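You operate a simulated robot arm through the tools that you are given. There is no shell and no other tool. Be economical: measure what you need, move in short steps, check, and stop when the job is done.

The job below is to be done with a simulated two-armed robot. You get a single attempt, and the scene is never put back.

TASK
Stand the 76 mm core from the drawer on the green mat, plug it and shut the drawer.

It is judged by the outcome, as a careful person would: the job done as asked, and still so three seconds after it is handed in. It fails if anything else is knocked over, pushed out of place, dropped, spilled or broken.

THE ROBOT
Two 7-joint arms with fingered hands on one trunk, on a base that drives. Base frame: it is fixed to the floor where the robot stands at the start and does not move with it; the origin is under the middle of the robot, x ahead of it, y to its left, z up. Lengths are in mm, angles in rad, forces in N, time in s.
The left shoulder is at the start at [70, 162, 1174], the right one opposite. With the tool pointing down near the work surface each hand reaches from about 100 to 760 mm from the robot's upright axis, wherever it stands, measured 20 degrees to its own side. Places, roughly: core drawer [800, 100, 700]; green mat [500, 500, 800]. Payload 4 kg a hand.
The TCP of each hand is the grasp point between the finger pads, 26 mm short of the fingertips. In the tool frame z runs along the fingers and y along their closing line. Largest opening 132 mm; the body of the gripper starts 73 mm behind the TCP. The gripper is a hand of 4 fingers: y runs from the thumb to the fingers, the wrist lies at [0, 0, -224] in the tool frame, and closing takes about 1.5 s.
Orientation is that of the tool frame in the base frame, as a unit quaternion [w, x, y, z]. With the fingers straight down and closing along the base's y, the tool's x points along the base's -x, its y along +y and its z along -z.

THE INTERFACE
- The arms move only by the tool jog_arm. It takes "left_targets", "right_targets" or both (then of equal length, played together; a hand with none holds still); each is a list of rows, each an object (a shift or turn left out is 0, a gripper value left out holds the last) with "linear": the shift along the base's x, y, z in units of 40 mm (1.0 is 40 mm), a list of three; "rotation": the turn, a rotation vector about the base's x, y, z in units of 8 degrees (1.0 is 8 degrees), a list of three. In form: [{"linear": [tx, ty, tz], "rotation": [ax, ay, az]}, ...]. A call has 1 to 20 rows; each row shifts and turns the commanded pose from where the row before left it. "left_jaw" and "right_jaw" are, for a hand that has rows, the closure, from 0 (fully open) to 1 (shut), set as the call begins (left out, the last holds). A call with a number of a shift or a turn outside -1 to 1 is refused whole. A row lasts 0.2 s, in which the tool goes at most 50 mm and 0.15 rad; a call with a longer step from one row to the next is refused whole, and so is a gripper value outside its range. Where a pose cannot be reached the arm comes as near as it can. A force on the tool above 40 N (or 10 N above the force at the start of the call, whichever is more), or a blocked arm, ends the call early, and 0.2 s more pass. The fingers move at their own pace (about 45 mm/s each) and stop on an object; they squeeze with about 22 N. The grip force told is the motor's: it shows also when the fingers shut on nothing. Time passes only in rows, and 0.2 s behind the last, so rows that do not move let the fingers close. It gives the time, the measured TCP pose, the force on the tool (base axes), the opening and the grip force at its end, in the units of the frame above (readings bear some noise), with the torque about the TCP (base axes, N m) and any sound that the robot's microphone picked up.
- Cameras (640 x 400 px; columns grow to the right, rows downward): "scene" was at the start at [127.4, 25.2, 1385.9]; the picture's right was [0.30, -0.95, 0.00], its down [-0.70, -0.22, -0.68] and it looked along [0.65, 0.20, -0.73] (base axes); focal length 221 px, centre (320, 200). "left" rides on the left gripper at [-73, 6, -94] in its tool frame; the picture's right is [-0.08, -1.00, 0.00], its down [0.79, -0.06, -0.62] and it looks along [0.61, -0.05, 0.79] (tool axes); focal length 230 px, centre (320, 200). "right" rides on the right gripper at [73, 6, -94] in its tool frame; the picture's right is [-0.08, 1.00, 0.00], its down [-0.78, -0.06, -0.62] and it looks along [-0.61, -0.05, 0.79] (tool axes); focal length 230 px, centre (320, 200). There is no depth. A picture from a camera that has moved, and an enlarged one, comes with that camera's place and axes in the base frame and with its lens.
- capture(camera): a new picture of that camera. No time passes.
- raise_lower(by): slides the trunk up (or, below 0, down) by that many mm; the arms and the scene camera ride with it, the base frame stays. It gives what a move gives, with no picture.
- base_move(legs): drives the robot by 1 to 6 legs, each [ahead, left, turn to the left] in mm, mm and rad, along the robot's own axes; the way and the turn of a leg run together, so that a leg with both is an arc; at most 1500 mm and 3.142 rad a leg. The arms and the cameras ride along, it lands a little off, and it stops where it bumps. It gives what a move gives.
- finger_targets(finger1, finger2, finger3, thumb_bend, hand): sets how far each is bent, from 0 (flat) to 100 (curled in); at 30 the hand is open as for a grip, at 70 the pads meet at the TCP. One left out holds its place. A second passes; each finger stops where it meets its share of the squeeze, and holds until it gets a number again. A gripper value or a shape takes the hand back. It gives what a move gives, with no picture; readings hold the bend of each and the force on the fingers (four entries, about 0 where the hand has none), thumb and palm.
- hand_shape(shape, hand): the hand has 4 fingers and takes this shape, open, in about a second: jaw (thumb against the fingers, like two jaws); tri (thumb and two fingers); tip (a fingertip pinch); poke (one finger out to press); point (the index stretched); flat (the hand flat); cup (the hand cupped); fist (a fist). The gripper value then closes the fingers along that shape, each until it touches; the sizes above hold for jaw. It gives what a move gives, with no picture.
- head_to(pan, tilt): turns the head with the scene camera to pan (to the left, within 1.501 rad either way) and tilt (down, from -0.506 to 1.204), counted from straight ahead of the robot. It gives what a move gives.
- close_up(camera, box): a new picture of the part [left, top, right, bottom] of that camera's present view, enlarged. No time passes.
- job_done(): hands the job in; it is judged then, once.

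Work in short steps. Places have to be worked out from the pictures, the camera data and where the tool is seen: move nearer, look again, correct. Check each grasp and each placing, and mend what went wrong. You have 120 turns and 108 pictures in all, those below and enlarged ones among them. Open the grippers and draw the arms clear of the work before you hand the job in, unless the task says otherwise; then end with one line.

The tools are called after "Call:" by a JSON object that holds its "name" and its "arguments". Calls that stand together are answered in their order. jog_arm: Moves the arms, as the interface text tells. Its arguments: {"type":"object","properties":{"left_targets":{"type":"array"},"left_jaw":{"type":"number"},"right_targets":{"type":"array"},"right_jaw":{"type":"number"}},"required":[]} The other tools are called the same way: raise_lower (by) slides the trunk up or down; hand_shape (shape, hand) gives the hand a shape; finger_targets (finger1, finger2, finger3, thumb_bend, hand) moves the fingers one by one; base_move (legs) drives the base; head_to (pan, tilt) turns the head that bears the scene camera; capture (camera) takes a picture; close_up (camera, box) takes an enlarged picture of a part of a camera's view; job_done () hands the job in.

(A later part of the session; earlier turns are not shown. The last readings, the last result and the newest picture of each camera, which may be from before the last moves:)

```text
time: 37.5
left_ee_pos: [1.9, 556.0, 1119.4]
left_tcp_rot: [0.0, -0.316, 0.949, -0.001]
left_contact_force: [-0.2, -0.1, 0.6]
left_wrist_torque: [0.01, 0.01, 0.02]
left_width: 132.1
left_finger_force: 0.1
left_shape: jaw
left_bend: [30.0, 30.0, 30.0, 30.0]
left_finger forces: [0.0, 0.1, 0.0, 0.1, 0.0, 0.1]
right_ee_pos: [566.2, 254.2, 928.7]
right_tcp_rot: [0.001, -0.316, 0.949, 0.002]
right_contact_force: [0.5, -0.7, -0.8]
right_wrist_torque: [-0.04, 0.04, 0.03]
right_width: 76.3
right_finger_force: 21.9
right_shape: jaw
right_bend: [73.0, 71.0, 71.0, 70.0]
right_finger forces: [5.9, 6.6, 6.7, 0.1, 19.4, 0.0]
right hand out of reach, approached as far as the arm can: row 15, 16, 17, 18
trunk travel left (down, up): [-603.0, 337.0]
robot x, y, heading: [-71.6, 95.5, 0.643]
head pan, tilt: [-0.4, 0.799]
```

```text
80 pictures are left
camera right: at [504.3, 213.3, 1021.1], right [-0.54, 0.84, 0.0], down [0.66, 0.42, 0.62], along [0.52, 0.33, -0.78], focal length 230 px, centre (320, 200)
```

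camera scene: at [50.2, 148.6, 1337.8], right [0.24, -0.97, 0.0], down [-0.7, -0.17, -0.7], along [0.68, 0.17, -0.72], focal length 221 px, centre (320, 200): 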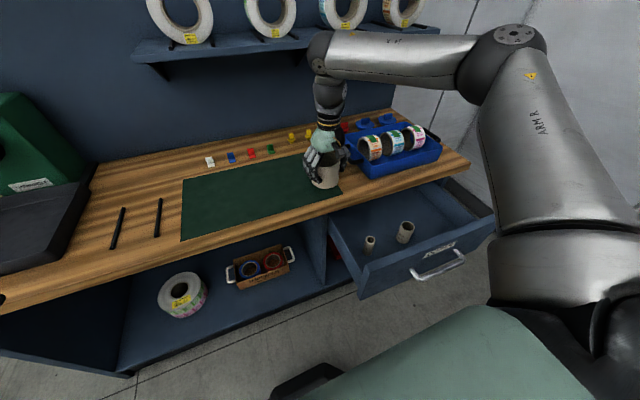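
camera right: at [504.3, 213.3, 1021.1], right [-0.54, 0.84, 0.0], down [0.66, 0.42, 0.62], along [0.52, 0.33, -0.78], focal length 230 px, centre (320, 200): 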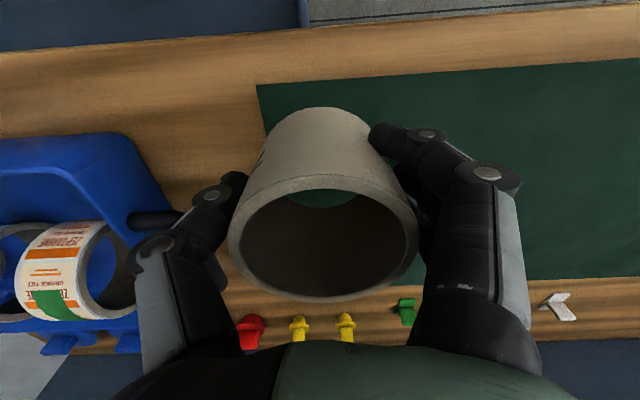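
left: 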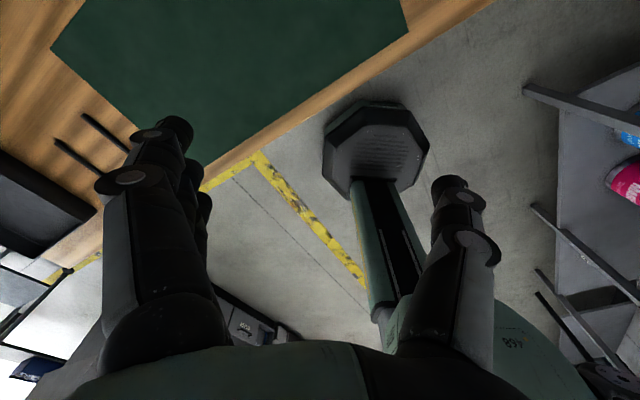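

The arm stopped at X 606, Y −135, out of reach for further in. I drive the robot left 120 and ahead 90 so the core comes over the mat, staying clear of the open drawer.

Call:
{"name": "base_move", "arguments": {"legs": [[0, 120, 0], [90, 0, 0]]}}

Call:
{"name": "capture", "arguments": {"camera": "scene"}}

Call:
{"name": "capture", "arguments": {"camera": "right"}}

```text
time: 39.4
left_ee_pos: [3.8, 705.9, 1121.1]
left_tcp_rot: [-0.001, -0.314, 0.949, 0.0]
left_contact_force: [-0.6, 0.1, -0.4]
left_wrist_torque: [0.01, -0.02, 0.0]
left_width: 131.7
left_finger_force: 0.0
left_shape: jaw
left_bend: [30.0, 30.0, 30.0, 30.0]
left_finger forces: [0.0, 0.0, 0.1, 0.1, 0.0, 0.0]
right_ee_pos: [568.4, 403.6, 929.0]
right_tcp_rot: [0.003, -0.315, 0.949, 0.002]
right_contact_force: [0.1, 0.3, -0.9]
right_wrist_torque: [-0.03, -0.02, -0.01]
right_width: 76.2
right_finger_force: 21.6
right_shape: jaw
right_bend: [73.0, 71.0, 71.0, 70.0]
right_finger forces: [5.9, 6.6, 6.6, 0.2, 19.4, 0.0]
trunk travel left (down, up): [-603.0, 337.0]
robot x, y, heading: [-68.4, 247.3, 0.637]
head pan, tilt: [-0.4, 0.799]
```

```text
79 pictures are left
camera scene: at [51.3, 299.4, 1337.8], right [0.24, -0.97, 0.0], down [-0.7, -0.17, -0.7], along [0.68, 0.17, -0.72], focal length 221 px, centre (320, 200)
```

scene: 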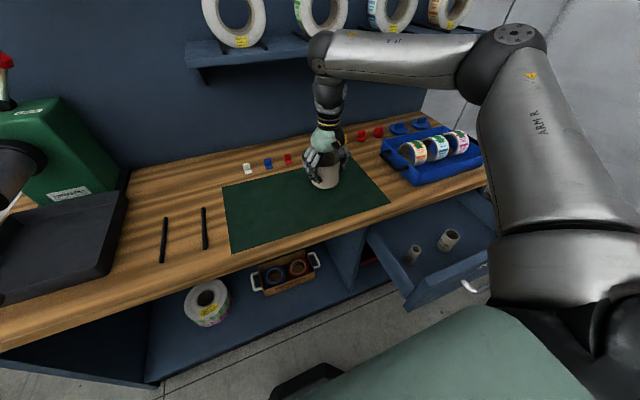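

```text
78 pictures are left
camera right: at [505.5, 363.4, 1021.8], right [-0.53, 0.85, 0.0], down [0.66, 0.42, 0.62], along [0.52, 0.33, -0.78], focal length 230 px, centre (320, 200)
```

right: 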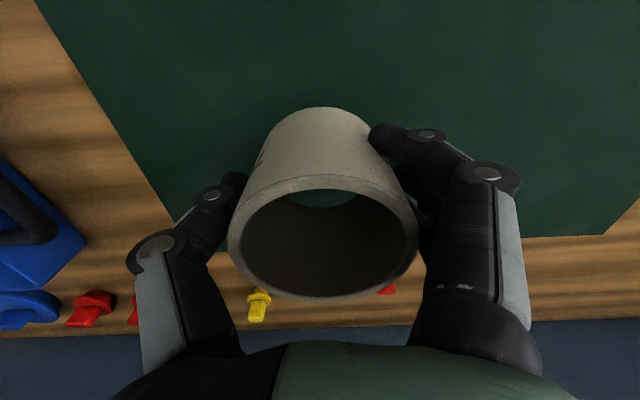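

The core is over the mat at X 697, Y −17. I lower 45 mm, then look from the side to judge the remaining gap.

Call:
{"name": "jog_arm", "arguments": {"right_targets": [{"linear": [0, 0, -0.5]}, {"linear": [0, 0, -0.5]}, {"linear": [0, 0, -0.12]}]}}

Call:
{"name": "close_up", "arguments": {"camera": "scene", "box": [260, 120, 420, 220]}}

```text
time: 40.2
left_ee_pos: [0.3, 705.0, 1122.0]
left_tcp_rot: [0.002, -0.315, 0.949, 0.0]
left_contact_force: [0.2, -0.4, 0.6]
left_wrist_torque: [-0.05, 0.0, 0.01]
left_width: 132.0
left_finger_force: 0.0
left_shape: jaw
left_bend: [30.0, 30.0, 30.0, 30.0]
left_finger forces: [0.0, 0.0, 0.1, 0.1, 0.1, 0.0]
right_ee_pos: [566.8, 403.8, 891.5]
right_tcp_rot: [0.007, -0.314, 0.949, 0.006]
right_contact_force: [1.3, -0.9, 32.8]
right_wrist_torque: [-0.09, -0.13, 0.09]
right_width: 75.7
right_finger_force: 21.6
right_shape: jaw
right_bend: [74.0, 72.0, 72.0, 72.0]
right_finger forces: [7.1, 7.2, 7.4, 0.0, 23.3, 0.0]
trunk travel left (down, up): [-603.0, 337.0]
robot x, y, heading: [-71.7, 249.0, 0.643]
head pan, tilt: [-0.4, 0.799]
```

```text
4.00 times, centred on (340, 170) of scene
camera zoom: at [47.2, 297.1, 1339.0], right [0.24, -0.97, 0.0], down [-0.69, -0.17, -0.7], along [0.68, 0.17, -0.71], focal length 885 px, centre (240, 320)
```

zoom: 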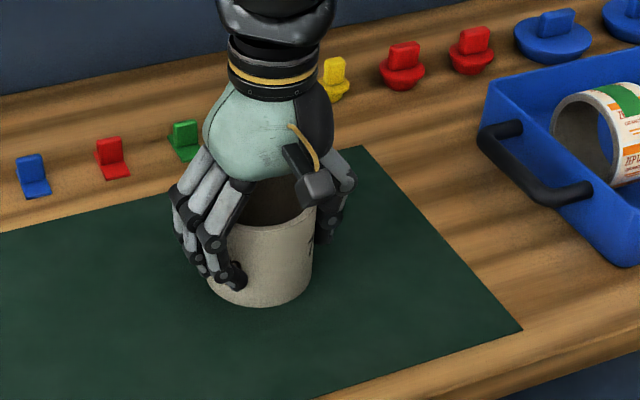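

The core has touched down (33 N upward at z 891). I ease up 3 mm and open the hand.

Call:
{"name": "jog_arm", "arguments": {"right_targets": [{"linear": [0, 0, 0.06]}, {}]}}

Call:
{"name": "jog_arm", "arguments": {"right_targets": [{}, {}, {}, {}, {}, {}], "right_jaw": 0.1}}

Call:
{"name": "capture", "arguments": {"camera": "right"}}

Call:
{"name": "close_up", "arguments": {"camera": "scene", "box": [260, 120, 420, 220]}}

```text
time: 40.8
left_ee_pos: [-0.9, 705.1, 1121.5]
left_tcp_rot: [0.001, -0.315, 0.949, 0.001]
left_contact_force: [-0.5, -0.7, 0.0]
left_wrist_torque: [-0.01, 0.0, 0.03]
left_width: 132.0
left_finger_force: 0.2
left_shape: jaw
left_bend: [30.0, 30.0, 30.0, 30.0]
left_finger forces: [0.0, 0.0, 0.1, 0.0, 0.0, 0.0]
right_ee_pos: [565.6, 403.7, 888.5]
right_tcp_rot: [0.004, -0.315, 0.949, 0.004]
right_contact_force: [4.8, 0.2, 28.7]
right_wrist_torque: [0.05, -0.11, 0.15]
right_width: 75.3
right_finger_force: 22.5
right_shape: jaw
right_bend: [75.0, 72.0, 72.0, 72.0]
right_finger forces: [6.7, 7.2, 7.4, 0.0, 22.8, 0.0]
trunk travel left (down, up): [-603.0, 337.0]
robot x, y, heading: [-67.3, 245.6, 0.64]
head pan, tilt: [-0.4, 0.799]
```

```text
time: 42.2
left_ee_pos: [3.5, 706.0, 1120.4]
left_tcp_rot: [0.0, -0.315, 0.949, 0.0]
left_contact_force: [-1.2, 0.0, -1.7]
left_wrist_torque: [-0.01, 0.02, -0.01]
left_width: 131.9
left_finger_force: 0.2
left_shape: jaw
left_bend: [30.0, 30.0, 30.0, 30.0]
left_finger forces: [0.0, 0.0, 0.0, 0.1, 0.1, 0.0]
right_ee_pos: [566.7, 403.0, 886.6]
right_tcp_rot: [0.002, -0.314, 0.949, 0.002]
right_contact_force: [0.5, -0.2, -0.3]
right_wrist_torque: [-0.03, -0.03, -0.04]
right_width: 118.6
right_finger_force: 0.1
right_shape: jaw
right_bend: [48.0, 48.0, 48.0, 44.0]
right_finger forces: [0.0, 0.0, 0.0, 0.1, 0.0, 0.0]
trunk travel left (down, up): [-603.0, 337.0]
robot x, y, heading: [-69.6, 247.9, 0.64]
head pan, tilt: [-0.4, 0.799]
```

```text
76 pictures are left
camera right: at [505.7, 362.8, 979.4], right [-0.53, 0.85, 0.0], down [0.67, 0.42, 0.62], along [0.52, 0.33, -0.78], focal length 230 px, centre (320, 200)
```

right: 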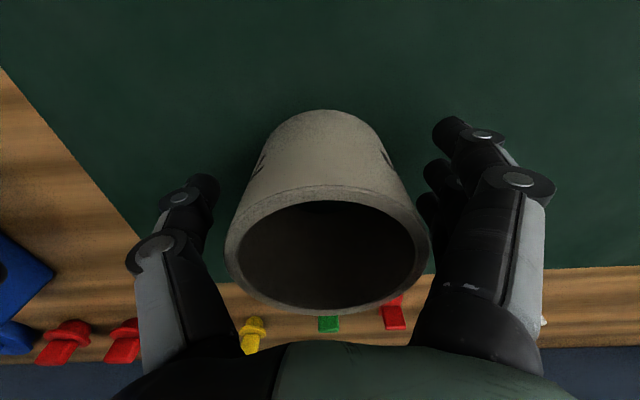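

```text
4.00 times, centred on (340, 170) of scene
camera zoom: at [51.9, 298.8, 1337.8], right [0.24, -0.97, 0.0], down [-0.7, -0.17, -0.7], along [0.68, 0.17, -0.72], focal length 885 px, centre (240, 320)
```

zoom: 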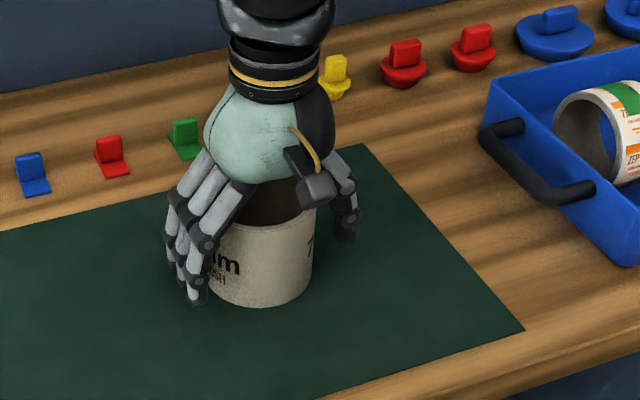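

The core stands freely between the open fingers. I open fully and lift the hand straight up.

Call:
{"name": "jog_arm", "arguments": {"right_targets": [{}, {"linear": [0, 0, 0.3]}, {"linear": [0, 0, 0.6]}, {"linear": [0, 0, 0.9]}, {"linear": [0, 0, 0.9]}, {"linear": [0, 0, 0.9]}, {"linear": [0, 0, 0.9]}], "right_jaw": 0.0}}

Call:
{"name": "capture", "arguments": {"camera": "right"}}

Call:
{"name": "capture", "arguments": {"camera": "scene"}}

```text
time: 43.8
left_ee_pos: [2.7, 705.4, 1120.7]
left_tcp_rot: [0.001, -0.314, 0.949, 0.0]
left_contact_force: [0.8, 0.5, -0.3]
left_wrist_torque: [-0.01, -0.02, 0.01]
left_width: 131.9
left_finger_force: 0.0
left_shape: jaw
left_bend: [30.0, 30.0, 30.0, 30.0]
left_finger forces: [0.1, 0.0, 0.0, 0.1, 0.0, 0.0]
right_ee_pos: [545.6, 360.8, 1042.7]
right_tcp_rot: [0.004, -0.315, 0.949, 0.005]
right_contact_force: [1.3, -0.9, -0.3]
right_wrist_torque: [-0.03, -0.05, 0.03]
right_width: 131.8
right_finger_force: 0.1
right_shape: jaw
right_bend: [30.0, 30.0, 30.0, 30.0]
right_finger forces: [0.0, 0.0, 0.0, 0.0, 0.0, 0.0]
right hand out of reach, approached as far as the arm can: row 4, 5, 6, 7
trunk travel left (down, up): [-603.0, 337.0]
robot x, y, heading: [-63.8, 248.0, 0.649]
head pan, tilt: [-0.4, 0.799]
```

```text
74 pictures are left
camera right: at [483.0, 320.1, 1135.6], right [-0.53, 0.85, 0.01], down [0.66, 0.41, 0.62], along [0.52, 0.34, -0.78], focal length 230 px, centre (320, 200)
```

right: 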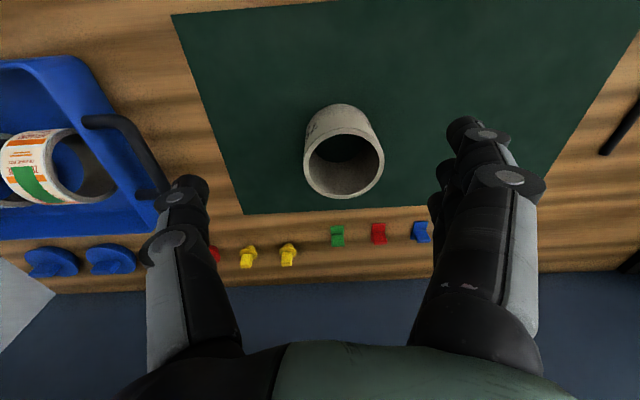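

```text
73 pictures are left
camera scene: at [50.3, 298.0, 1337.9], right [0.24, -0.97, 0.0], down [-0.7, -0.17, -0.7], along [0.68, 0.17, -0.72], focal length 221 px, centre (320, 200)
```

scene: 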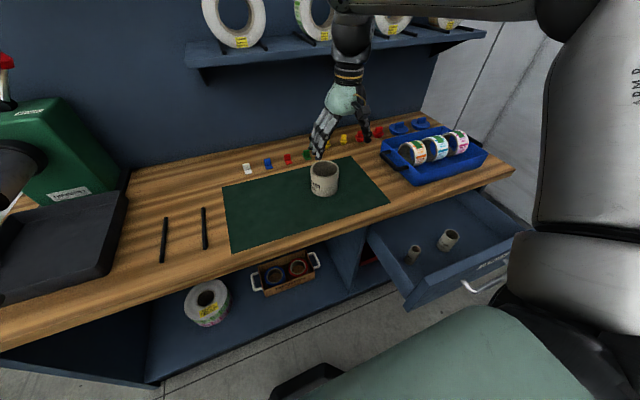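

The core stands upright at about X 699, Y −18 on the mat. Next I shut the drawer: draw the arm back from the bench, drive back and right, and lower the trunk.

Call:
{"name": "jog_arm", "arguments": {"right_targets": [{"linear": [-0.72, -0.54, 0]}, {"linear": [-0.72, -0.54, 0]}, {"linear": [-0.72, -0.54, 0]}, {"linear": [-0.72, -0.54, 0]}, {"linear": [-0.72, -0.54, 0]}]}}

Call:
{"name": "base_move", "arguments": {"legs": [[-210, 0, 0], [0, -120, 0]]}}

Call:
{"name": "raise_lower", "arguments": {"by": -150}}

Call:
{"name": "capture", "arguments": {"camera": "scene"}}

```text
time: 45.0
left_ee_pos: [2.7, 703.9, 1120.9]
left_tcp_rot: [0.0, -0.314, 0.949, 0.0]
left_contact_force: [-0.4, 1.3, -0.2]
left_wrist_torque: [0.03, -0.02, -0.03]
left_width: 131.6
left_finger_force: 0.0
left_shape: jaw
left_bend: [30.0, 30.0, 30.0, 30.0]
left_finger forces: [0.0, 0.0, 0.0, 0.0, 0.0, 0.0]
right_ee_pos: [402.0, 251.1, 1043.7]
right_tcp_rot: [0.001, -0.315, 0.949, 0.003]
right_contact_force: [0.1, -0.1, -0.6]
right_wrist_torque: [0.0, -0.01, -0.02]
right_width: 131.9
right_finger_force: 0.1
right_shape: jaw
right_bend: [30.0, 30.0, 30.0, 30.0]
right_finger forces: [0.0, 0.0, 0.0, 0.0, 0.0, 0.1]
trunk travel left (down, up): [-603.0, 337.0]
robot x, y, heading: [-68.0, 242.6, 0.636]
head pan, tilt: [-0.4, 0.799]
```

```text
time: 47.5
left_ee_pos: [-96.0, 483.3, 1120.4]
left_tcp_rot: [0.001, -0.314, 0.949, 0.001]
left_contact_force: [0.3, 0.1, 0.2]
left_wrist_torque: [0.0, 0.02, 0.01]
left_width: 131.5
left_finger_force: 0.1
left_shape: jaw
left_bend: [30.0, 30.0, 30.0, 30.0]
left_finger forces: [0.0, 0.0, 0.0, 0.0, 0.0, 0.0]
right_ee_pos: [303.0, 29.6, 1043.8]
right_tcp_rot: [0.002, -0.314, 0.949, 0.002]
right_contact_force: [0.4, -0.4, 0.7]
right_wrist_torque: [-0.03, 0.01, -0.03]
right_width: 131.9
right_finger_force: 0.1
right_shape: jaw
right_bend: [30.0, 30.0, 30.0, 30.0]
right_finger forces: [0.0, 0.0, 0.1, 0.0, 0.0, 0.1]
trunk travel left (down, up): [-603.0, 337.0]
robot x, y, heading: [-169.5, 25.5, 0.643]
head pan, tilt: [-0.4, 0.799]
```

```text
time: 49.3
left_ee_pos: [-95.5, 482.1, 969.9]
left_tcp_rot: [-0.001, -0.314, 0.95, 0.0]
left_contact_force: [0.9, -1.1, 0.1]
left_wrist_torque: [-0.02, -0.01, -0.01]
left_width: 131.7
left_finger_force: 0.1
left_shape: jaw
left_bend: [30.0, 30.0, 30.0, 30.0]
left_finger forces: [0.1, 0.0, 0.0, 0.0, 0.0, 0.0]
right_ee_pos: [302.6, 29.3, 892.0]
right_tcp_rot: [0.002, -0.314, 0.949, 0.002]
right_contact_force: [0.4, -0.3, 0.4]
right_wrist_torque: [-0.01, 0.03, -0.01]
right_width: 131.9
right_finger_force: 0.1
right_shape: jaw
right_bend: [30.0, 30.0, 30.0, 30.0]
right_finger forces: [0.0, 0.0, 0.1, 0.0, 0.0, 0.0]
trunk travel left (down, up): [-453.0, 487.0]
robot x, y, heading: [-169.5, 28.5, 0.64]
head pan, tilt: [-0.4, 0.799]
```

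```text
72 pictures are left
camera scene: at [-48.3, 75.7, 1187.9], right [0.24, -0.97, 0.0], down [-0.7, -0.17, -0.7], along [0.68, 0.17, -0.72], focal length 221 px, centre (320, 200)
```

scene: 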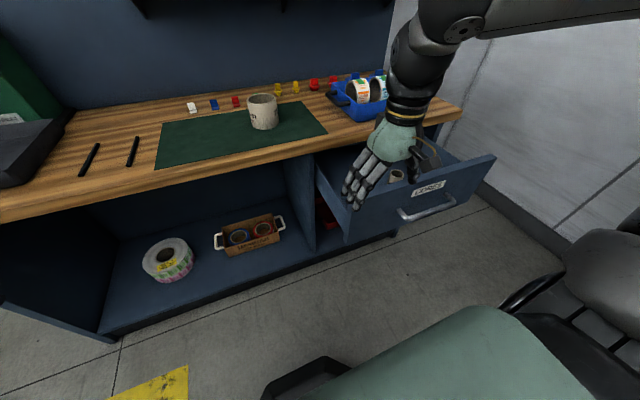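

The drawer's bar now lies at about X 290, Y −300 to −485. I turn the right hand to point forward again and bring it in front of the bar, half closed.

Call:
{"name": "jog_arm", "arguments": {"right_targets": [{"linear": [0.16, -0.367, -0.233], "rotation": [0.808, -0.117, -0.577]}, {"linear": [0.16, -0.367, -0.233], "rotation": [0.808, -0.117, -0.577]}, {"linear": [0.16, -0.367, -0.233], "rotation": [0.808, -0.117, -0.577]}, {"linear": [0.16, -0.367, -0.233], "rotation": [0.808, -0.117, -0.577]}, {"linear": [0.16, -0.367, -0.233], "rotation": [0.808, -0.117, -0.577]}, {"linear": [0.16, -0.367, -0.233], "rotation": [0.808, -0.117, -0.577]}, {"linear": [0.16, -0.367, -0.233], "rotation": [0.808, -0.117, -0.577]}, {"linear": [0.16, -0.367, -0.233], "rotation": [0.808, -0.117, -0.577]}, {"linear": [0.16, -0.367, -0.233], "rotation": [0.808, -0.117, -0.577]}, {"linear": [0.16, -0.367, -0.233], "rotation": [0.808, -0.117, -0.577]}, {"linear": [0.16, -0.367, -0.233], "rotation": [0.808, -0.117, -0.577]}, {"linear": [0.16, -0.367, -0.233], "rotation": [0.808, -0.117, -0.577]}, {"linear": [0.16, -0.367, -0.233], "rotation": [0.808, -0.117, -0.577]}, {"linear": [0.16, -0.367, -0.233], "rotation": [0.808, -0.117, -0.577]}, {"linear": [0.16, -0.367, -0.233], "rotation": [0.808, -0.117, -0.577]}], "right_jaw": 0.5}}

Call:
{"name": "capture", "arguments": {"camera": "right"}}

Call:
{"name": "capture", "arguments": {"camera": "scene"}}

```text
time: 52.5
left_ee_pos: [-95.3, 482.6, 971.6]
left_tcp_rot: [0.001, -0.315, 0.949, -0.001]
left_contact_force: [-0.6, 0.8, 0.1]
left_wrist_torque: [-0.02, -0.04, 0.01]
left_width: 131.9
left_finger_force: 0.0
left_shape: jaw
left_bend: [30.0, 30.0, 30.0, 30.0]
left_finger forces: [0.0, 0.0, 0.0, 0.1, 0.0, 0.0]
right_ee_pos: [421.5, -123.3, 863.5]
right_tcp_rot: [0.299, 0.286, 0.679, 0.607]
right_contact_force: [-0.2, 0.2, 0.6]
right_wrist_torque: [-0.01, 0.0, 0.01]
right_width: 66.2
right_finger_force: 0.0
right_shape: jaw
right_bend: [73.0, 73.0, 73.0, 70.0]
right_finger forces: [0.0, 0.0, 0.0, 0.0, 0.1, 0.1]
right hand out of reach, approached as far as the arm can: row 4, 5, 6, 7, 8, 9, 10, 11, 13, 14
trunk travel left (down, up): [-453.0, 487.0]
robot x, y, heading: [-169.2, 23.9, 0.642]
head pan, tilt: [-0.4, 0.799]
```

```text
71 pictures are left
camera right: at [303.6, -128.8, 871.2], right [0.08, 0.04, 1.0], down [0.05, -1.0, 0.04], along [1.0, 0.05, -0.08], focal length 230 px, centre (320, 200)
```

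right: 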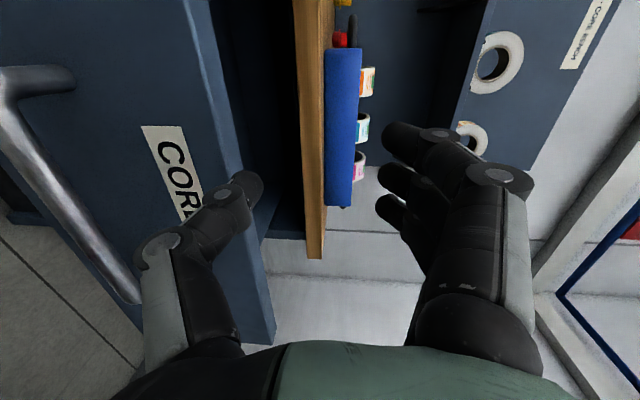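

```text
70 pictures are left
camera scene: at [-48.9, 75.6, 1187.9], right [0.24, -0.97, 0.0], down [-0.7, -0.17, -0.7], along [0.68, 0.17, -0.72], focal length 221 px, centre (320, 200)
```

scene: 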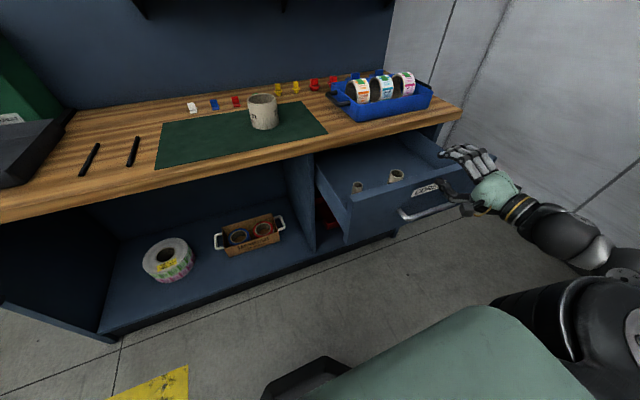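

The hand is nearly in pose but high because of reach. I back the base 70 mm and lower the trunk to bring the hand to bar height.

Call:
{"name": "base_move", "arguments": {"legs": [[-70, 0, 0]]}}

Call:
{"name": "raise_lower", "arguments": {"by": -168}}

Call:
{"name": "capture", "arguments": {"camera": "right"}}

```text
time: 53.5
left_ee_pos: [-152.5, 440.4, 971.5]
left_tcp_rot: [0.001, -0.314, 0.949, 0.0]
left_contact_force: [-1.3, -1.8, -0.1]
left_wrist_torque: [0.04, -0.03, 0.0]
left_width: 131.7
left_finger_force: 0.0
left_shape: jaw
left_bend: [30.0, 30.0, 30.0, 30.0]
left_finger forces: [0.1, 0.0, 0.1, 0.0, 0.0, 0.0]
right_ee_pos: [365.4, -165.0, 862.2]
right_tcp_rot: [0.299, 0.287, 0.678, 0.607]
right_contact_force: [-0.3, 0.3, -0.5]
right_wrist_torque: [-0.01, -0.02, 0.03]
right_width: 65.9
right_finger_force: 0.1
right_shape: jaw
right_bend: [73.0, 73.0, 73.0, 70.0]
right_finger forces: [0.0, 0.0, 0.1, 0.0, 0.0, 0.0]
trunk travel left (down, up): [-453.0, 487.0]
robot x, y, heading: [-219.6, -14.6, 0.641]
head pan, tilt: [-0.4, 0.799]
```

```text
time: 55.4
left_ee_pos: [-152.5, 442.1, 802.4]
left_tcp_rot: [-0.001, -0.314, 0.949, 0.0]
left_contact_force: [-0.3, 0.6, 0.3]
left_wrist_torque: [-0.01, -0.01, 0.02]
left_width: 131.8
left_finger_force: 0.0
left_shape: jaw
left_bend: [30.0, 30.0, 30.0, 30.0]
left_finger forces: [0.0, 0.0, 0.0, 0.0, 0.0, 0.0]
right_ee_pos: [366.9, -163.7, 693.6]
right_tcp_rot: [0.299, 0.286, 0.68, 0.606]
right_contact_force: [0.0, -0.2, -0.7]
right_wrist_torque: [0.02, -0.02, 0.01]
right_width: 66.3
right_finger_force: 0.0
right_shape: jaw
right_bend: [73.0, 73.0, 73.0, 70.0]
right_finger forces: [0.0, 0.1, 0.0, 0.0, 0.0, 0.0]
trunk travel left (down, up): [-285.0, 655.0]
robot x, y, heading: [-219.6, -16.8, 0.638]
head pan, tilt: [-0.4, 0.799]
```

```text
69 pictures are left
camera right: at [248.2, -170.3, 703.2], right [0.08, 0.04, 1.0], down [0.05, -1.0, 0.04], along [1.0, 0.05, -0.08], focal length 230 px, centre (320, 200)
```

right: 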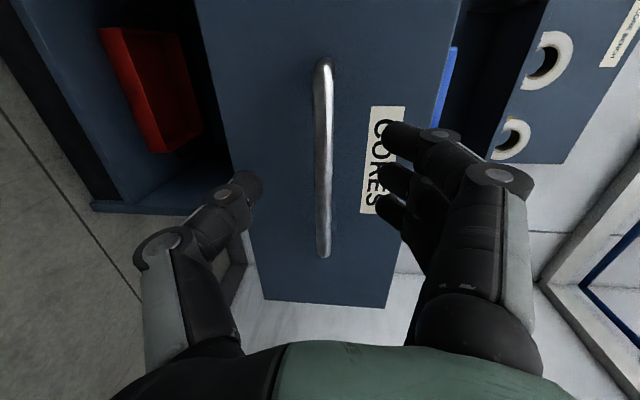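

The bar is centred between thumb and fingers. I advance so that the fingertips straddle it and start pushing the drawer front.

Call:
{"name": "jog_arm", "arguments": {"right_targets": [{"linear": [0.815, 0.246, 0]}, {"linear": [0.815, 0.246, 0]}, {"linear": [0.815, 0.246, 0]}, {"linear": [0.4, 0.3, 0]}, {"linear": [0.4, 0.3, 0]}, {"linear": [0.4, 0.3, 0]}, {"linear": [0.4, 0.3, 0]}, {"linear": [0.4, 0.3, 0]}]}}

Call:
{"name": "capture", "arguments": {"camera": "right"}}

Call:
{"name": "capture", "arguments": {"camera": "scene"}}

```text
time: 57.2
left_ee_pos: [-152.1, 441.3, 802.8]
left_tcp_rot: [-0.001, -0.315, 0.949, -0.001]
left_contact_force: [0.8, -0.1, 0.6]
left_wrist_torque: [-0.02, -0.01, 0.0]
left_width: 131.9
left_finger_force: 0.0
left_shape: jaw
left_bend: [30.0, 30.0, 30.0, 30.0]
left_finger forces: [0.0, 0.1, 0.1, 0.0, 0.0, 0.0]
right_ee_pos: [545.1, -73.7, 693.9]
right_tcp_rot: [0.299, 0.285, 0.68, 0.606]
right_contact_force: [0.6, -0.2, -0.4]
right_wrist_torque: [-0.01, 0.02, 0.0]
right_width: 65.8
right_finger_force: 0.1
right_shape: jaw
right_bend: [73.0, 73.0, 73.0, 70.0]
right_finger forces: [0.0, 0.0, 0.0, 0.1, 0.1, 0.1]
trunk travel left (down, up): [-285.0, 655.0]
robot x, y, heading: [-223.6, -14.1, 0.642]
head pan, tilt: [-0.4, 0.799]
```

```text
68 pictures are left
camera right: at [426.9, -80.3, 702.8], right [0.08, 0.04, 1.0], down [0.05, -1.0, 0.04], along [1.0, 0.05, -0.08], focal length 230 px, centre (320, 200)
```

right: 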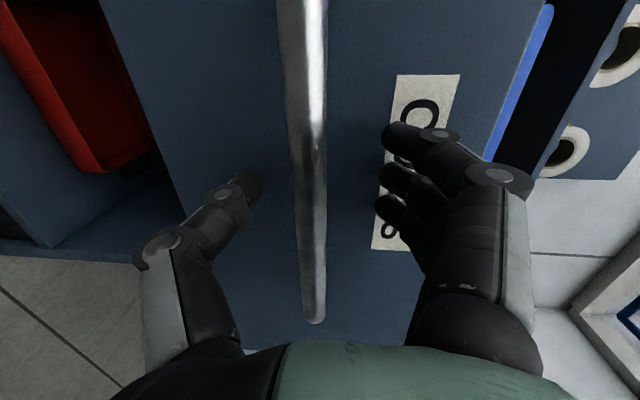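

```text
67 pictures are left
camera scene: at [-103.4, 34.5, 1019.7], right [0.24, -0.97, 0.0], down [-0.7, -0.17, -0.7], along [0.68, 0.17, -0.72], focal length 221 px, centre (320, 200)
```

scene: 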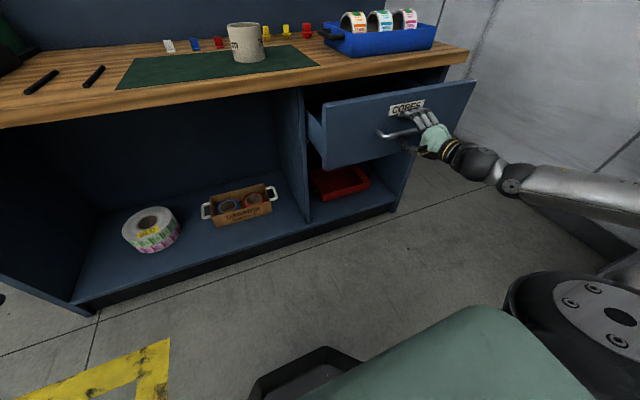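

The drawer moves in easily with the fingertips on its front. I keep pushing, slowing near the end.

Call:
{"name": "jog_arm", "arguments": {"right_targets": [{"linear": [0.4, 0.3, 0]}, {"linear": [0.4, 0.3, 0]}, {"linear": [0.4, 0.3, 0]}, {"linear": [0.4, 0.3, 0]}, {"linear": [0.4, 0.3, 0]}, {"linear": [0.2, 0.15, 0]}, {"linear": [0.2, 0.15, 0]}, {"linear": [0.2, 0.15, 0]}]}}

Call:
{"name": "capture", "arguments": {"camera": "right"}}

Call:
{"name": "close_up", "arguments": {"camera": "scene", "box": [280, 40, 480, 165]}}

```text
time: 59.0
left_ee_pos: [-150.3, 440.2, 802.3]
left_tcp_rot: [0.0, -0.313, 0.95, 0.0]
left_contact_force: [-0.1, -0.6, -0.6]
left_wrist_torque: [-0.02, 0.01, -0.03]
left_width: 132.5
left_finger_force: 0.0
left_shape: jaw
left_bend: [30.0, 30.0, 30.0, 30.0]
left_finger forces: [0.0, 0.0, 0.0, 0.0, 0.0, 0.0]
right_ee_pos: [649.6, 3.2, 694.4]
right_tcp_rot: [0.299, 0.286, 0.679, 0.606]
right_contact_force: [0.2, -0.1, -0.3]
right_wrist_torque: [0.02, -0.01, 0.01]
right_width: 65.8
right_finger_force: 0.1
right_shape: jaw
right_bend: [73.0, 73.0, 73.0, 70.0]
right_finger forces: [0.0, 0.0, 0.7, 0.0, 0.1, 0.0]
trunk travel left (down, up): [-285.0, 655.0]
robot x, y, heading: [-223.4, -16.6, 0.637]
head pan, tilt: [-0.4, 0.799]
```

```text
66 pictures are left
camera right: at [530.3, -2.6, 703.4], right [0.08, 0.04, 1.0], down [0.05, -1.0, 0.04], along [1.0, 0.05, -0.08], focal length 230 px, centre (320, 200)
```

right: 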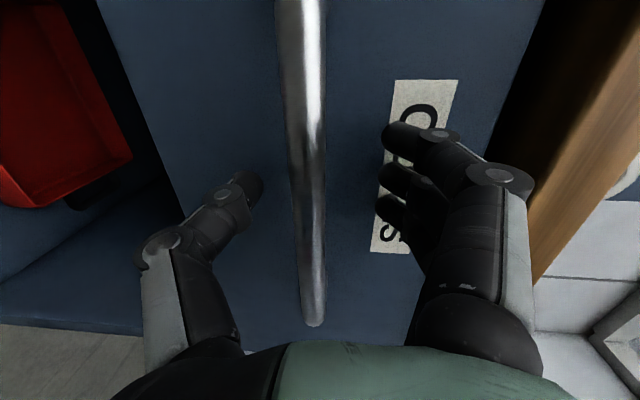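

```text
3.20 times, centred on (380, 102) of scene
camera zoom: at [-103.8, 34.2, 1019.8], right [0.24, -0.97, 0.0], down [-0.7, -0.17, -0.7], along [0.68, 0.17, -0.72], focal length 708 px, centre (128, 512)
```

zoom: 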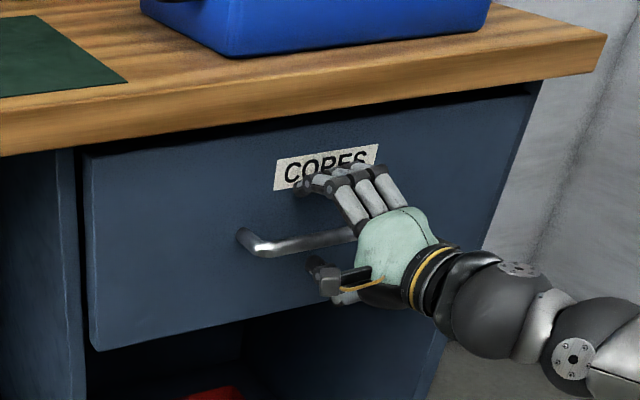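

The drawer is nearly shut (TCP X 522). I push on in 5 mm steps until it stops.

Call:
{"name": "jog_arm", "arguments": {"right_targets": [{"linear": [0.1, 0.075, 0]}, {"linear": [0.1, 0.075, 0]}, {"linear": [0.1, 0.075, 0]}, {"linear": [0.1, 0.075, 0]}, {"linear": [0.1, 0.075, 0]}, {"linear": [0.1, 0.075, 0]}, {"linear": [0.1, 0.075, 0]}]}}

Call:
{"name": "close_up", "arguments": {"camera": "scene", "box": [280, 40, 480, 165]}}

```text
time: 60.2
left_ee_pos: [-152.9, 440.2, 803.5]
left_tcp_rot: [0.001, -0.313, 0.95, 0.0]
left_contact_force: [-0.7, -0.5, 0.0]
left_wrist_torque: [0.02, -0.01, -0.01]
left_width: 132.0
left_finger_force: 0.0
left_shape: jaw
left_bend: [30.0, 30.0, 30.0, 30.0]
left_finger forces: [0.1, 0.0, 0.0, 0.0, 0.1, 0.0]
right_ee_pos: [662.4, 13.5, 696.7]
right_tcp_rot: [0.3, 0.283, 0.678, 0.608]
right_contact_force: [-26.0, -11.1, 1.4]
right_wrist_torque: [0.42, -1.04, -0.26]
right_width: 64.8
right_finger_force: 0.0
right_shape: jaw
right_bend: [73.0, 74.0, 76.0, 70.0]
right_finger forces: [0.0, 6.7, 20.1, 0.1, 0.1, 0.1]
trunk travel left (down, up): [-285.0, 655.0]
robot x, y, heading: [-222.9, -15.9, 0.632]
head pan, tilt: [-0.4, 0.799]
stopped in row 5 (right hand): the force on the tool passed its limit at 45 N (the readings are from after the stop); the commanded pose is now the measured one
```

```text
3.20 times, centred on (380, 102) of scene
camera zoom: at [-107.3, 32.1, 1020.2], right [0.23, -0.97, 0.0], down [-0.7, -0.17, -0.7], along [0.68, 0.16, -0.71], focal length 708 px, centre (128, 512)
```

zoom: 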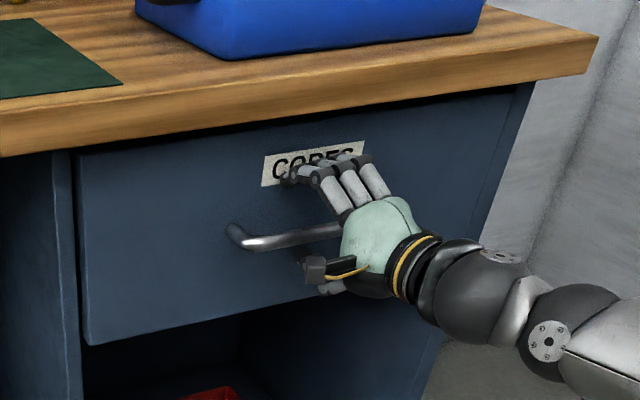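

The push stopped firmly at 45 N, so the drawer is home. I draw the hand straight back and check.

Call:
{"name": "jog_arm", "arguments": {"right_targets": [{"linear": [-0.4, -0.3, 0]}, {"linear": [-0.6, -0.45, 0]}, {"linear": [-0.8, -0.6, 0]}, {"linear": [-0.8, -0.6, 0]}, {"linear": [-0.8, -0.6, 0]}, {"linear": [-0.8, -0.6, 0]}, {"linear": [-0.8, -0.6, 0]}, {"linear": [-0.8, -0.6, 0]}]}}

Call:
{"name": "capture", "arguments": {"camera": "right"}}

Call:
{"name": "close_up", "arguments": {"camera": "scene", "box": [280, 40, 480, 165]}}

```text
time: 62.0
left_ee_pos: [-152.4, 441.8, 802.2]
left_tcp_rot: [0.001, -0.313, 0.95, 0.0]
left_contact_force: [0.2, -0.1, 0.1]
left_wrist_torque: [-0.01, 0.01, 0.0]
left_width: 131.8
left_finger_force: 0.0
left_shape: jaw
left_bend: [30.0, 30.0, 30.0, 30.0]
left_finger forces: [0.0, 0.0, 0.0, 0.0, 0.0, 0.0]
right_ee_pos: [432.9, -161.8, 695.7]
right_tcp_rot: [0.299, 0.285, 0.679, 0.607]
right_contact_force: [0.2, 0.2, 0.1]
right_wrist_torque: [0.0, -0.02, 0.03]
right_width: 66.4
right_finger_force: 0.0
right_shape: jaw
right_bend: [73.0, 73.0, 73.0, 70.0]
right_finger forces: [0.0, 0.0, 0.1, 0.0, 0.0, 0.0]
trunk travel left (down, up): [-285.0, 655.0]
robot x, y, heading: [-223.6, -12.6, 0.639]
head pan, tilt: [-0.4, 0.799]
```

```text
63 pictures are left
camera right: at [314.0, -167.5, 704.2], right [0.07, 0.04, 1.0], down [0.05, -1.0, 0.04], along [1.0, 0.05, -0.08], focal length 230 px, centre (320, 200)
```

right: 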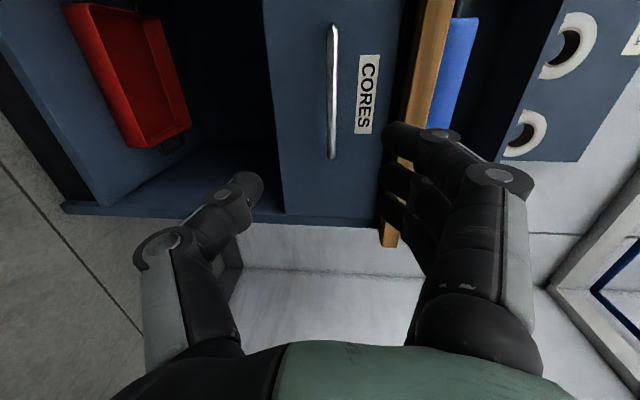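

```text
3.20 times, centred on (380, 102) of scene
camera zoom: at [-105.0, 33.6, 1019.9], right [0.24, -0.97, 0.0], down [-0.7, -0.17, -0.7], along [0.68, 0.16, -0.72], focal length 708 px, centre (128, 512)
```

zoom: 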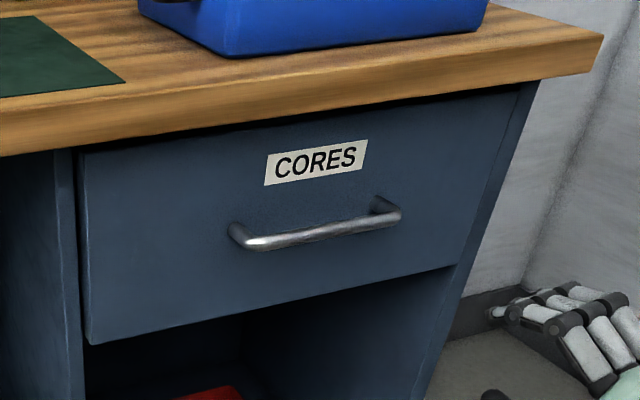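

The drawer is flush and shut. Now for the plug: I raise the trunk and turn the right hand back to point down, still in front of the bench.

Call:
{"name": "raise_lower", "arguments": {"by": 290}}

Call:
{"name": "jog_arm", "arguments": {"right_targets": [{"linear": [0.2, 0.15, 0.1], "rotation": [-0.808, 0.117, 0.577]}, {"linear": [0.2, 0.15, 0.1], "rotation": [-0.808, 0.117, 0.577]}, {"linear": [0.2, 0.15, 0.1], "rotation": [-0.808, 0.117, 0.577]}, {"linear": [0.2, 0.15, 0.1], "rotation": [-0.808, 0.117, 0.577]}, {"linear": [0.2, 0.15, 0.1], "rotation": [-0.808, 0.117, 0.577]}, {"linear": [0.2, 0.15, 0.1], "rotation": [-0.808, 0.117, 0.577]}, {"linear": [0.2, 0.15, 0.1], "rotation": [-0.808, 0.117, 0.577]}, {"linear": [0.2, 0.15, 0.1], "rotation": [-0.808, 0.117, 0.577]}, {"linear": [0.2, 0.15, 0.1], "rotation": [-0.808, 0.117, 0.577]}, {"linear": [0.2, 0.15, 0.1], "rotation": [-0.808, 0.117, 0.577]}, {"linear": [0.2, 0.15, 0.1], "rotation": [-0.808, 0.117, 0.577]}, {"linear": [0.2, 0.15, 0.1], "rotation": [-0.808, 0.117, 0.577]}, {"linear": [0.2, 0.15, 0.1], "rotation": [-0.808, 0.117, 0.577]}, {"linear": [0.2, 0.15, 0.1], "rotation": [-0.808, 0.117, 0.577]}], "right_jaw": 0.0}}

Call:
{"name": "head_to", "arguments": {"pan": -0.3, "tilt": 0.6}}

Call:
{"name": "capture", "arguments": {"camera": "scene"}}

```text
time: 64.9
left_ee_pos: [-151.3, 440.2, 1092.4]
left_tcp_rot: [-0.001, -0.313, 0.95, 0.0]
left_contact_force: [-0.5, 0.7, -0.7]
left_wrist_torque: [0.0, -0.01, 0.0]
left_width: 131.7
left_finger_force: 0.0
left_shape: jaw
left_bend: [30.0, 30.0, 30.0, 30.0]
left_finger forces: [0.1, 0.0, 0.1, 0.0, 0.0, 0.0]
right_ee_pos: [432.8, -162.1, 985.5]
right_tcp_rot: [0.298, 0.285, 0.679, 0.607]
right_contact_force: [0.1, 0.5, 0.3]
right_wrist_torque: [-0.02, -0.04, -0.02]
right_width: 66.2
right_finger_force: 0.0
right_shape: jaw
right_bend: [73.0, 73.0, 73.0, 70.0]
right_finger forces: [0.0, 0.0, 0.1, 0.1, 0.0, 0.0]
trunk travel left (down, up): [-575.0, 365.0]
robot x, y, heading: [-226.2, -17.0, 0.638]
head pan, tilt: [-0.4, 0.799]
```

```text
time: 67.9
left_ee_pos: [-150.2, 441.2, 1091.0]
left_tcp_rot: [-0.001, -0.313, 0.95, 0.0]
left_contact_force: [1.0, -0.4, -0.6]
left_wrist_torque: [-0.03, 0.01, -0.01]
left_width: 131.9
left_finger_force: 0.0
left_shape: jaw
left_bend: [30.0, 30.0, 30.0, 30.0]
left_finger forces: [0.0, 0.0, 0.1, 0.0, 0.0, 0.0]
right_ee_pos: [538.0, -80.6, 1033.2]
right_tcp_rot: [0.002, -0.308, 0.951, 0.001]
right_contact_force: [-0.1, 0.4, -0.5]
right_wrist_torque: [0.0, 0.0, 0.0]
right_width: 131.9
right_finger_force: 0.0
right_shape: jaw
right_bend: [30.0, 30.0, 30.0, 30.0]
right_finger forces: [0.1, 0.1, 0.1, 0.0, 0.0, 0.0]
right hand out of reach, approached as far as the arm can: row 14
trunk travel left (down, up): [-575.0, 365.0]
robot x, y, heading: [-221.7, -16.3, 0.636]
head pan, tilt: [-0.4, 0.799]
```

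```text
time: 68.6
left_ee_pos: [-151.8, 440.2, 1091.7]
left_tcp_rot: [0.001, -0.313, 0.95, 0.0]
left_contact_force: [0.2, 0.0, -0.3]
left_wrist_torque: [0.0, 0.01, 0.0]
left_width: 131.6
left_finger_force: 0.0
left_shape: jaw
left_bend: [30.0, 30.0, 30.0, 30.0]
left_finger forces: [0.0, 0.0, 0.0, 0.0, 0.0, 0.1]
right_ee_pos: [537.5, -81.8, 1034.8]
right_tcp_rot: [0.004, -0.306, 0.952, 0.001]
right_contact_force: [0.0, 0.4, 0.3]
right_wrist_torque: [-0.01, 0.01, 0.0]
right_width: 132.0
right_finger_force: 0.1
right_shape: jaw
right_bend: [30.0, 30.0, 30.0, 30.0]
right_finger forces: [0.0, 0.1, 0.1, 0.0, 0.1, 0.0]
trunk travel left (down, up): [-575.0, 365.0]
robot x, y, heading: [-224.9, -18.4, 0.636]
head pan, tilt: [-0.3, 0.6]
```

```text
61 pictures are left
camera scene: at [-99.8, 43.6, 1326.7], right [0.33, -0.94, 0.0], down [-0.53, -0.19, -0.82], along [0.78, 0.27, -0.57], focal length 221 px, centre (320, 200)
```

scene: 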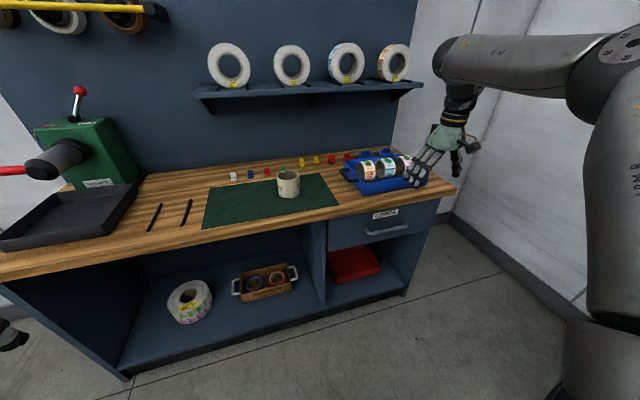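

The drawer is shut, and the core stands on the mat. I bring the right hand in front of the body, then drive right and forward to face the blue plugs.

Call:
{"name": "jog_arm", "arguments": {"right_targets": [{"linear": [-0.705, 0.617, 0]}, {"linear": [-0.705, 0.617, 0]}, {"linear": [-0.705, 0.617, 0]}, {"linear": [-0.705, 0.617, 0]}, {"linear": [-0.705, 0.617, 0]}, {"linear": [-0.705, 0.617, 0]}, {"linear": [-0.705, 0.617, 0]}, {"linear": [-0.705, 0.617, 0]}, {"linear": [-0.705, 0.617, 0]}]}}

Call:
{"name": "base_move", "arguments": {"legs": [[0, -450, 0], [330, 0, 0]]}}

Call:
{"name": "head_to", "arguments": {"pan": -0.1, "tilt": 0.7}}

Call:
{"name": "capture", "arguments": {"camera": "scene"}}

Call:
{"name": "capture", "arguments": {"camera": "right"}}

```text
time: 70.6
left_ee_pos: [-151.2, 441.0, 1092.8]
left_tcp_rot: [-0.001, -0.313, 0.95, 0.0]
left_contact_force: [-1.4, -0.4, -0.6]
left_wrist_torque: [-0.01, -0.03, 0.03]
left_width: 132.1
left_finger_force: 0.1
left_shape: jaw
left_bend: [30.0, 30.0, 30.0, 30.0]
left_finger forces: [0.1, 0.1, 0.0, 0.1, 0.0, 0.1]
right_ee_pos: [279.2, 123.4, 1024.0]
right_tcp_rot: [0.002, -0.307, 0.952, 0.001]
right_contact_force: [-0.7, -0.9, -0.2]
right_wrist_torque: [0.01, -0.02, -0.02]
right_width: 131.7
right_finger_force: 0.0
right_shape: jaw
right_bend: [30.0, 30.0, 30.0, 30.0]
right_finger forces: [0.0, 0.0, 0.0, 0.0, 0.0, 0.1]
right hand out of reach, approached as far as the arm can: row 8, 9
trunk travel left (down, up): [-575.0, 365.0]
robot x, y, heading: [-226.4, -12.2, 0.638]
head pan, tilt: [-0.3, 0.6]
```

```text
time: 75.1
left_ee_pos: [384.4, 268.0, 1091.9]
left_tcp_rot: [0.0, -0.312, 0.95, 0.0]
left_contact_force: [-0.8, -0.1, 0.3]
left_wrist_torque: [-0.03, -0.03, 0.0]
left_width: 131.8
left_finger_force: 0.1
left_shape: jaw
left_bend: [30.0, 30.0, 30.0, 30.0]
left_finger forces: [0.0, 0.1, 0.0, 0.1, 0.0, 0.1]
right_ee_pos: [812.9, -50.5, 1022.3]
right_tcp_rot: [0.002, -0.306, 0.952, 0.002]
right_contact_force: [-0.9, 0.6, 0.4]
right_wrist_torque: [0.01, -0.02, -0.02]
right_width: 131.8
right_finger_force: 0.1
right_shape: jaw
right_bend: [30.0, 30.0, 30.0, 30.0]
right_finger forces: [0.1, 0.0, 0.0, 0.1, 0.0, 0.0]
trunk travel left (down, up): [-575.0, 365.0]
robot x, y, heading: [313.1, -190.1, 0.634]
head pan, tilt: [-0.3, 0.6]
```

```text
time: 75.9
left_ee_pos: [383.0, 267.4, 1092.4]
left_tcp_rot: [0.0, -0.311, 0.95, 0.0]
left_contact_force: [-0.2, -0.1, 0.3]
left_wrist_torque: [0.01, 0.02, -0.02]
left_width: 131.8
left_finger_force: 0.0
left_shape: jaw
left_bend: [30.0, 30.0, 30.0, 30.0]
left_finger forces: [0.0, 0.0, 0.0, 0.1, 0.1, 0.0]
right_ee_pos: [814.1, -50.9, 1022.8]
right_tcp_rot: [0.002, -0.306, 0.952, 0.002]
right_contact_force: [0.5, 0.6, 0.4]
right_wrist_torque: [-0.04, 0.01, -0.01]
right_width: 131.7
right_finger_force: 0.0
right_shape: jaw
right_bend: [30.0, 30.0, 30.0, 30.0]
right_finger forces: [0.1, 0.1, 0.0, 0.0, 0.1, 0.0]
trunk travel left (down, up): [-575.0, 365.0]
robot x, y, heading: [310.1, -189.8, 0.629]
head pan, tilt: [-0.099, 0.7]
```

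```text
60 pictures are left
camera scene: at [423.9, -114.2, 1318.0], right [0.51, -0.86, 0.0], down [-0.55, -0.33, -0.76], along [0.66, 0.39, -0.64], focal length 221 px, centre (320, 200)
```

scene: 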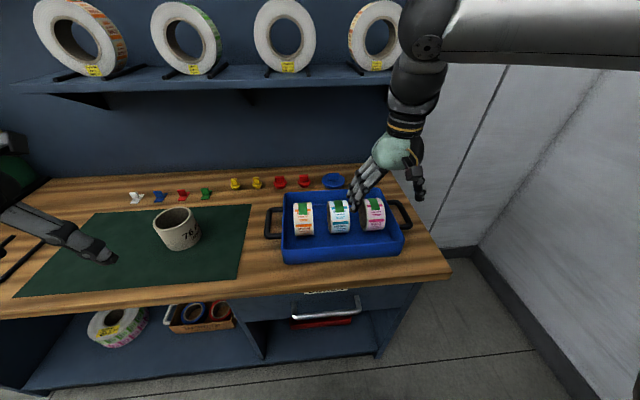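

```text
59 pictures are left
camera right: at [751.1, -89.4, 1115.7], right [-0.52, 0.86, 0.0], down [0.67, 0.4, 0.62], along [0.53, 0.32, -0.78], focal length 230 px, centre (320, 200)
```

right: 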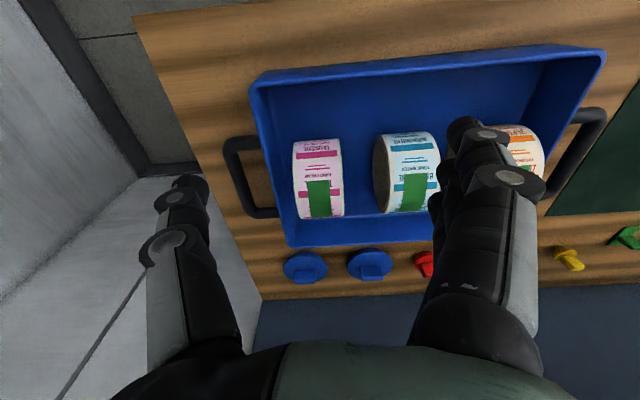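

The hand camera sees both blue plugs behind the tray. I enlarge to see their tabs' orientation.

Call:
{"name": "close_up", "arguments": {"camera": "right", "box": [240, 215, 440, 340]}}

Call:
{"name": "close_up", "arguments": {"camera": "scene", "box": [260, 140, 420, 240]}}

```text
3.20 times, centred on (340, 278) of right
camera zoom: at [751.1, -89.4, 1115.7], right [-0.52, 0.86, 0.0], down [0.67, 0.4, 0.62], along [0.53, 0.32, -0.78], focal length 736 px, centre (256, -48)
```

zoom: 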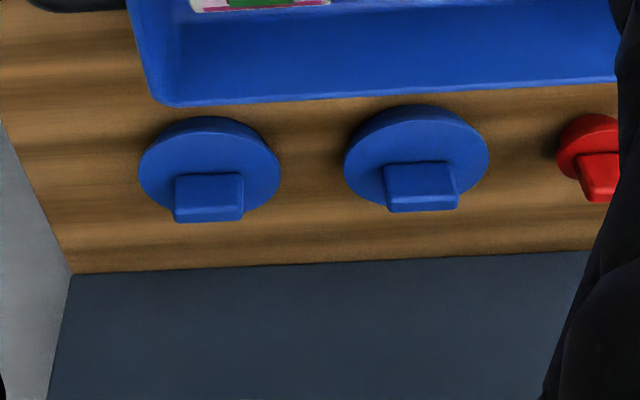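

```text
4.00 times, centred on (340, 190) of scene
camera zoom: at [423.9, -114.2, 1318.0], right [0.51, -0.86, 0.0], down [-0.55, -0.33, -0.76], along [0.66, 0.39, -0.64], focal length 885 px, centre (240, 240)
```

zoom: 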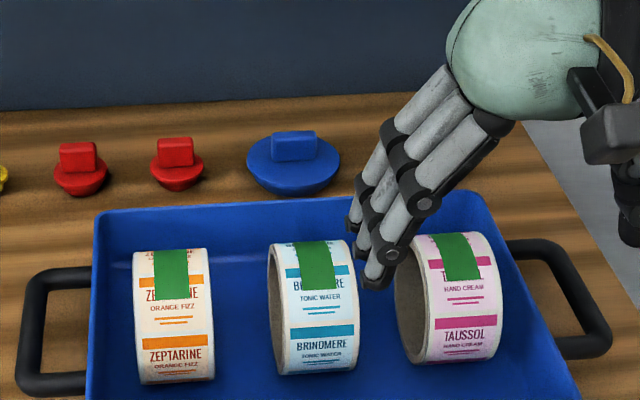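

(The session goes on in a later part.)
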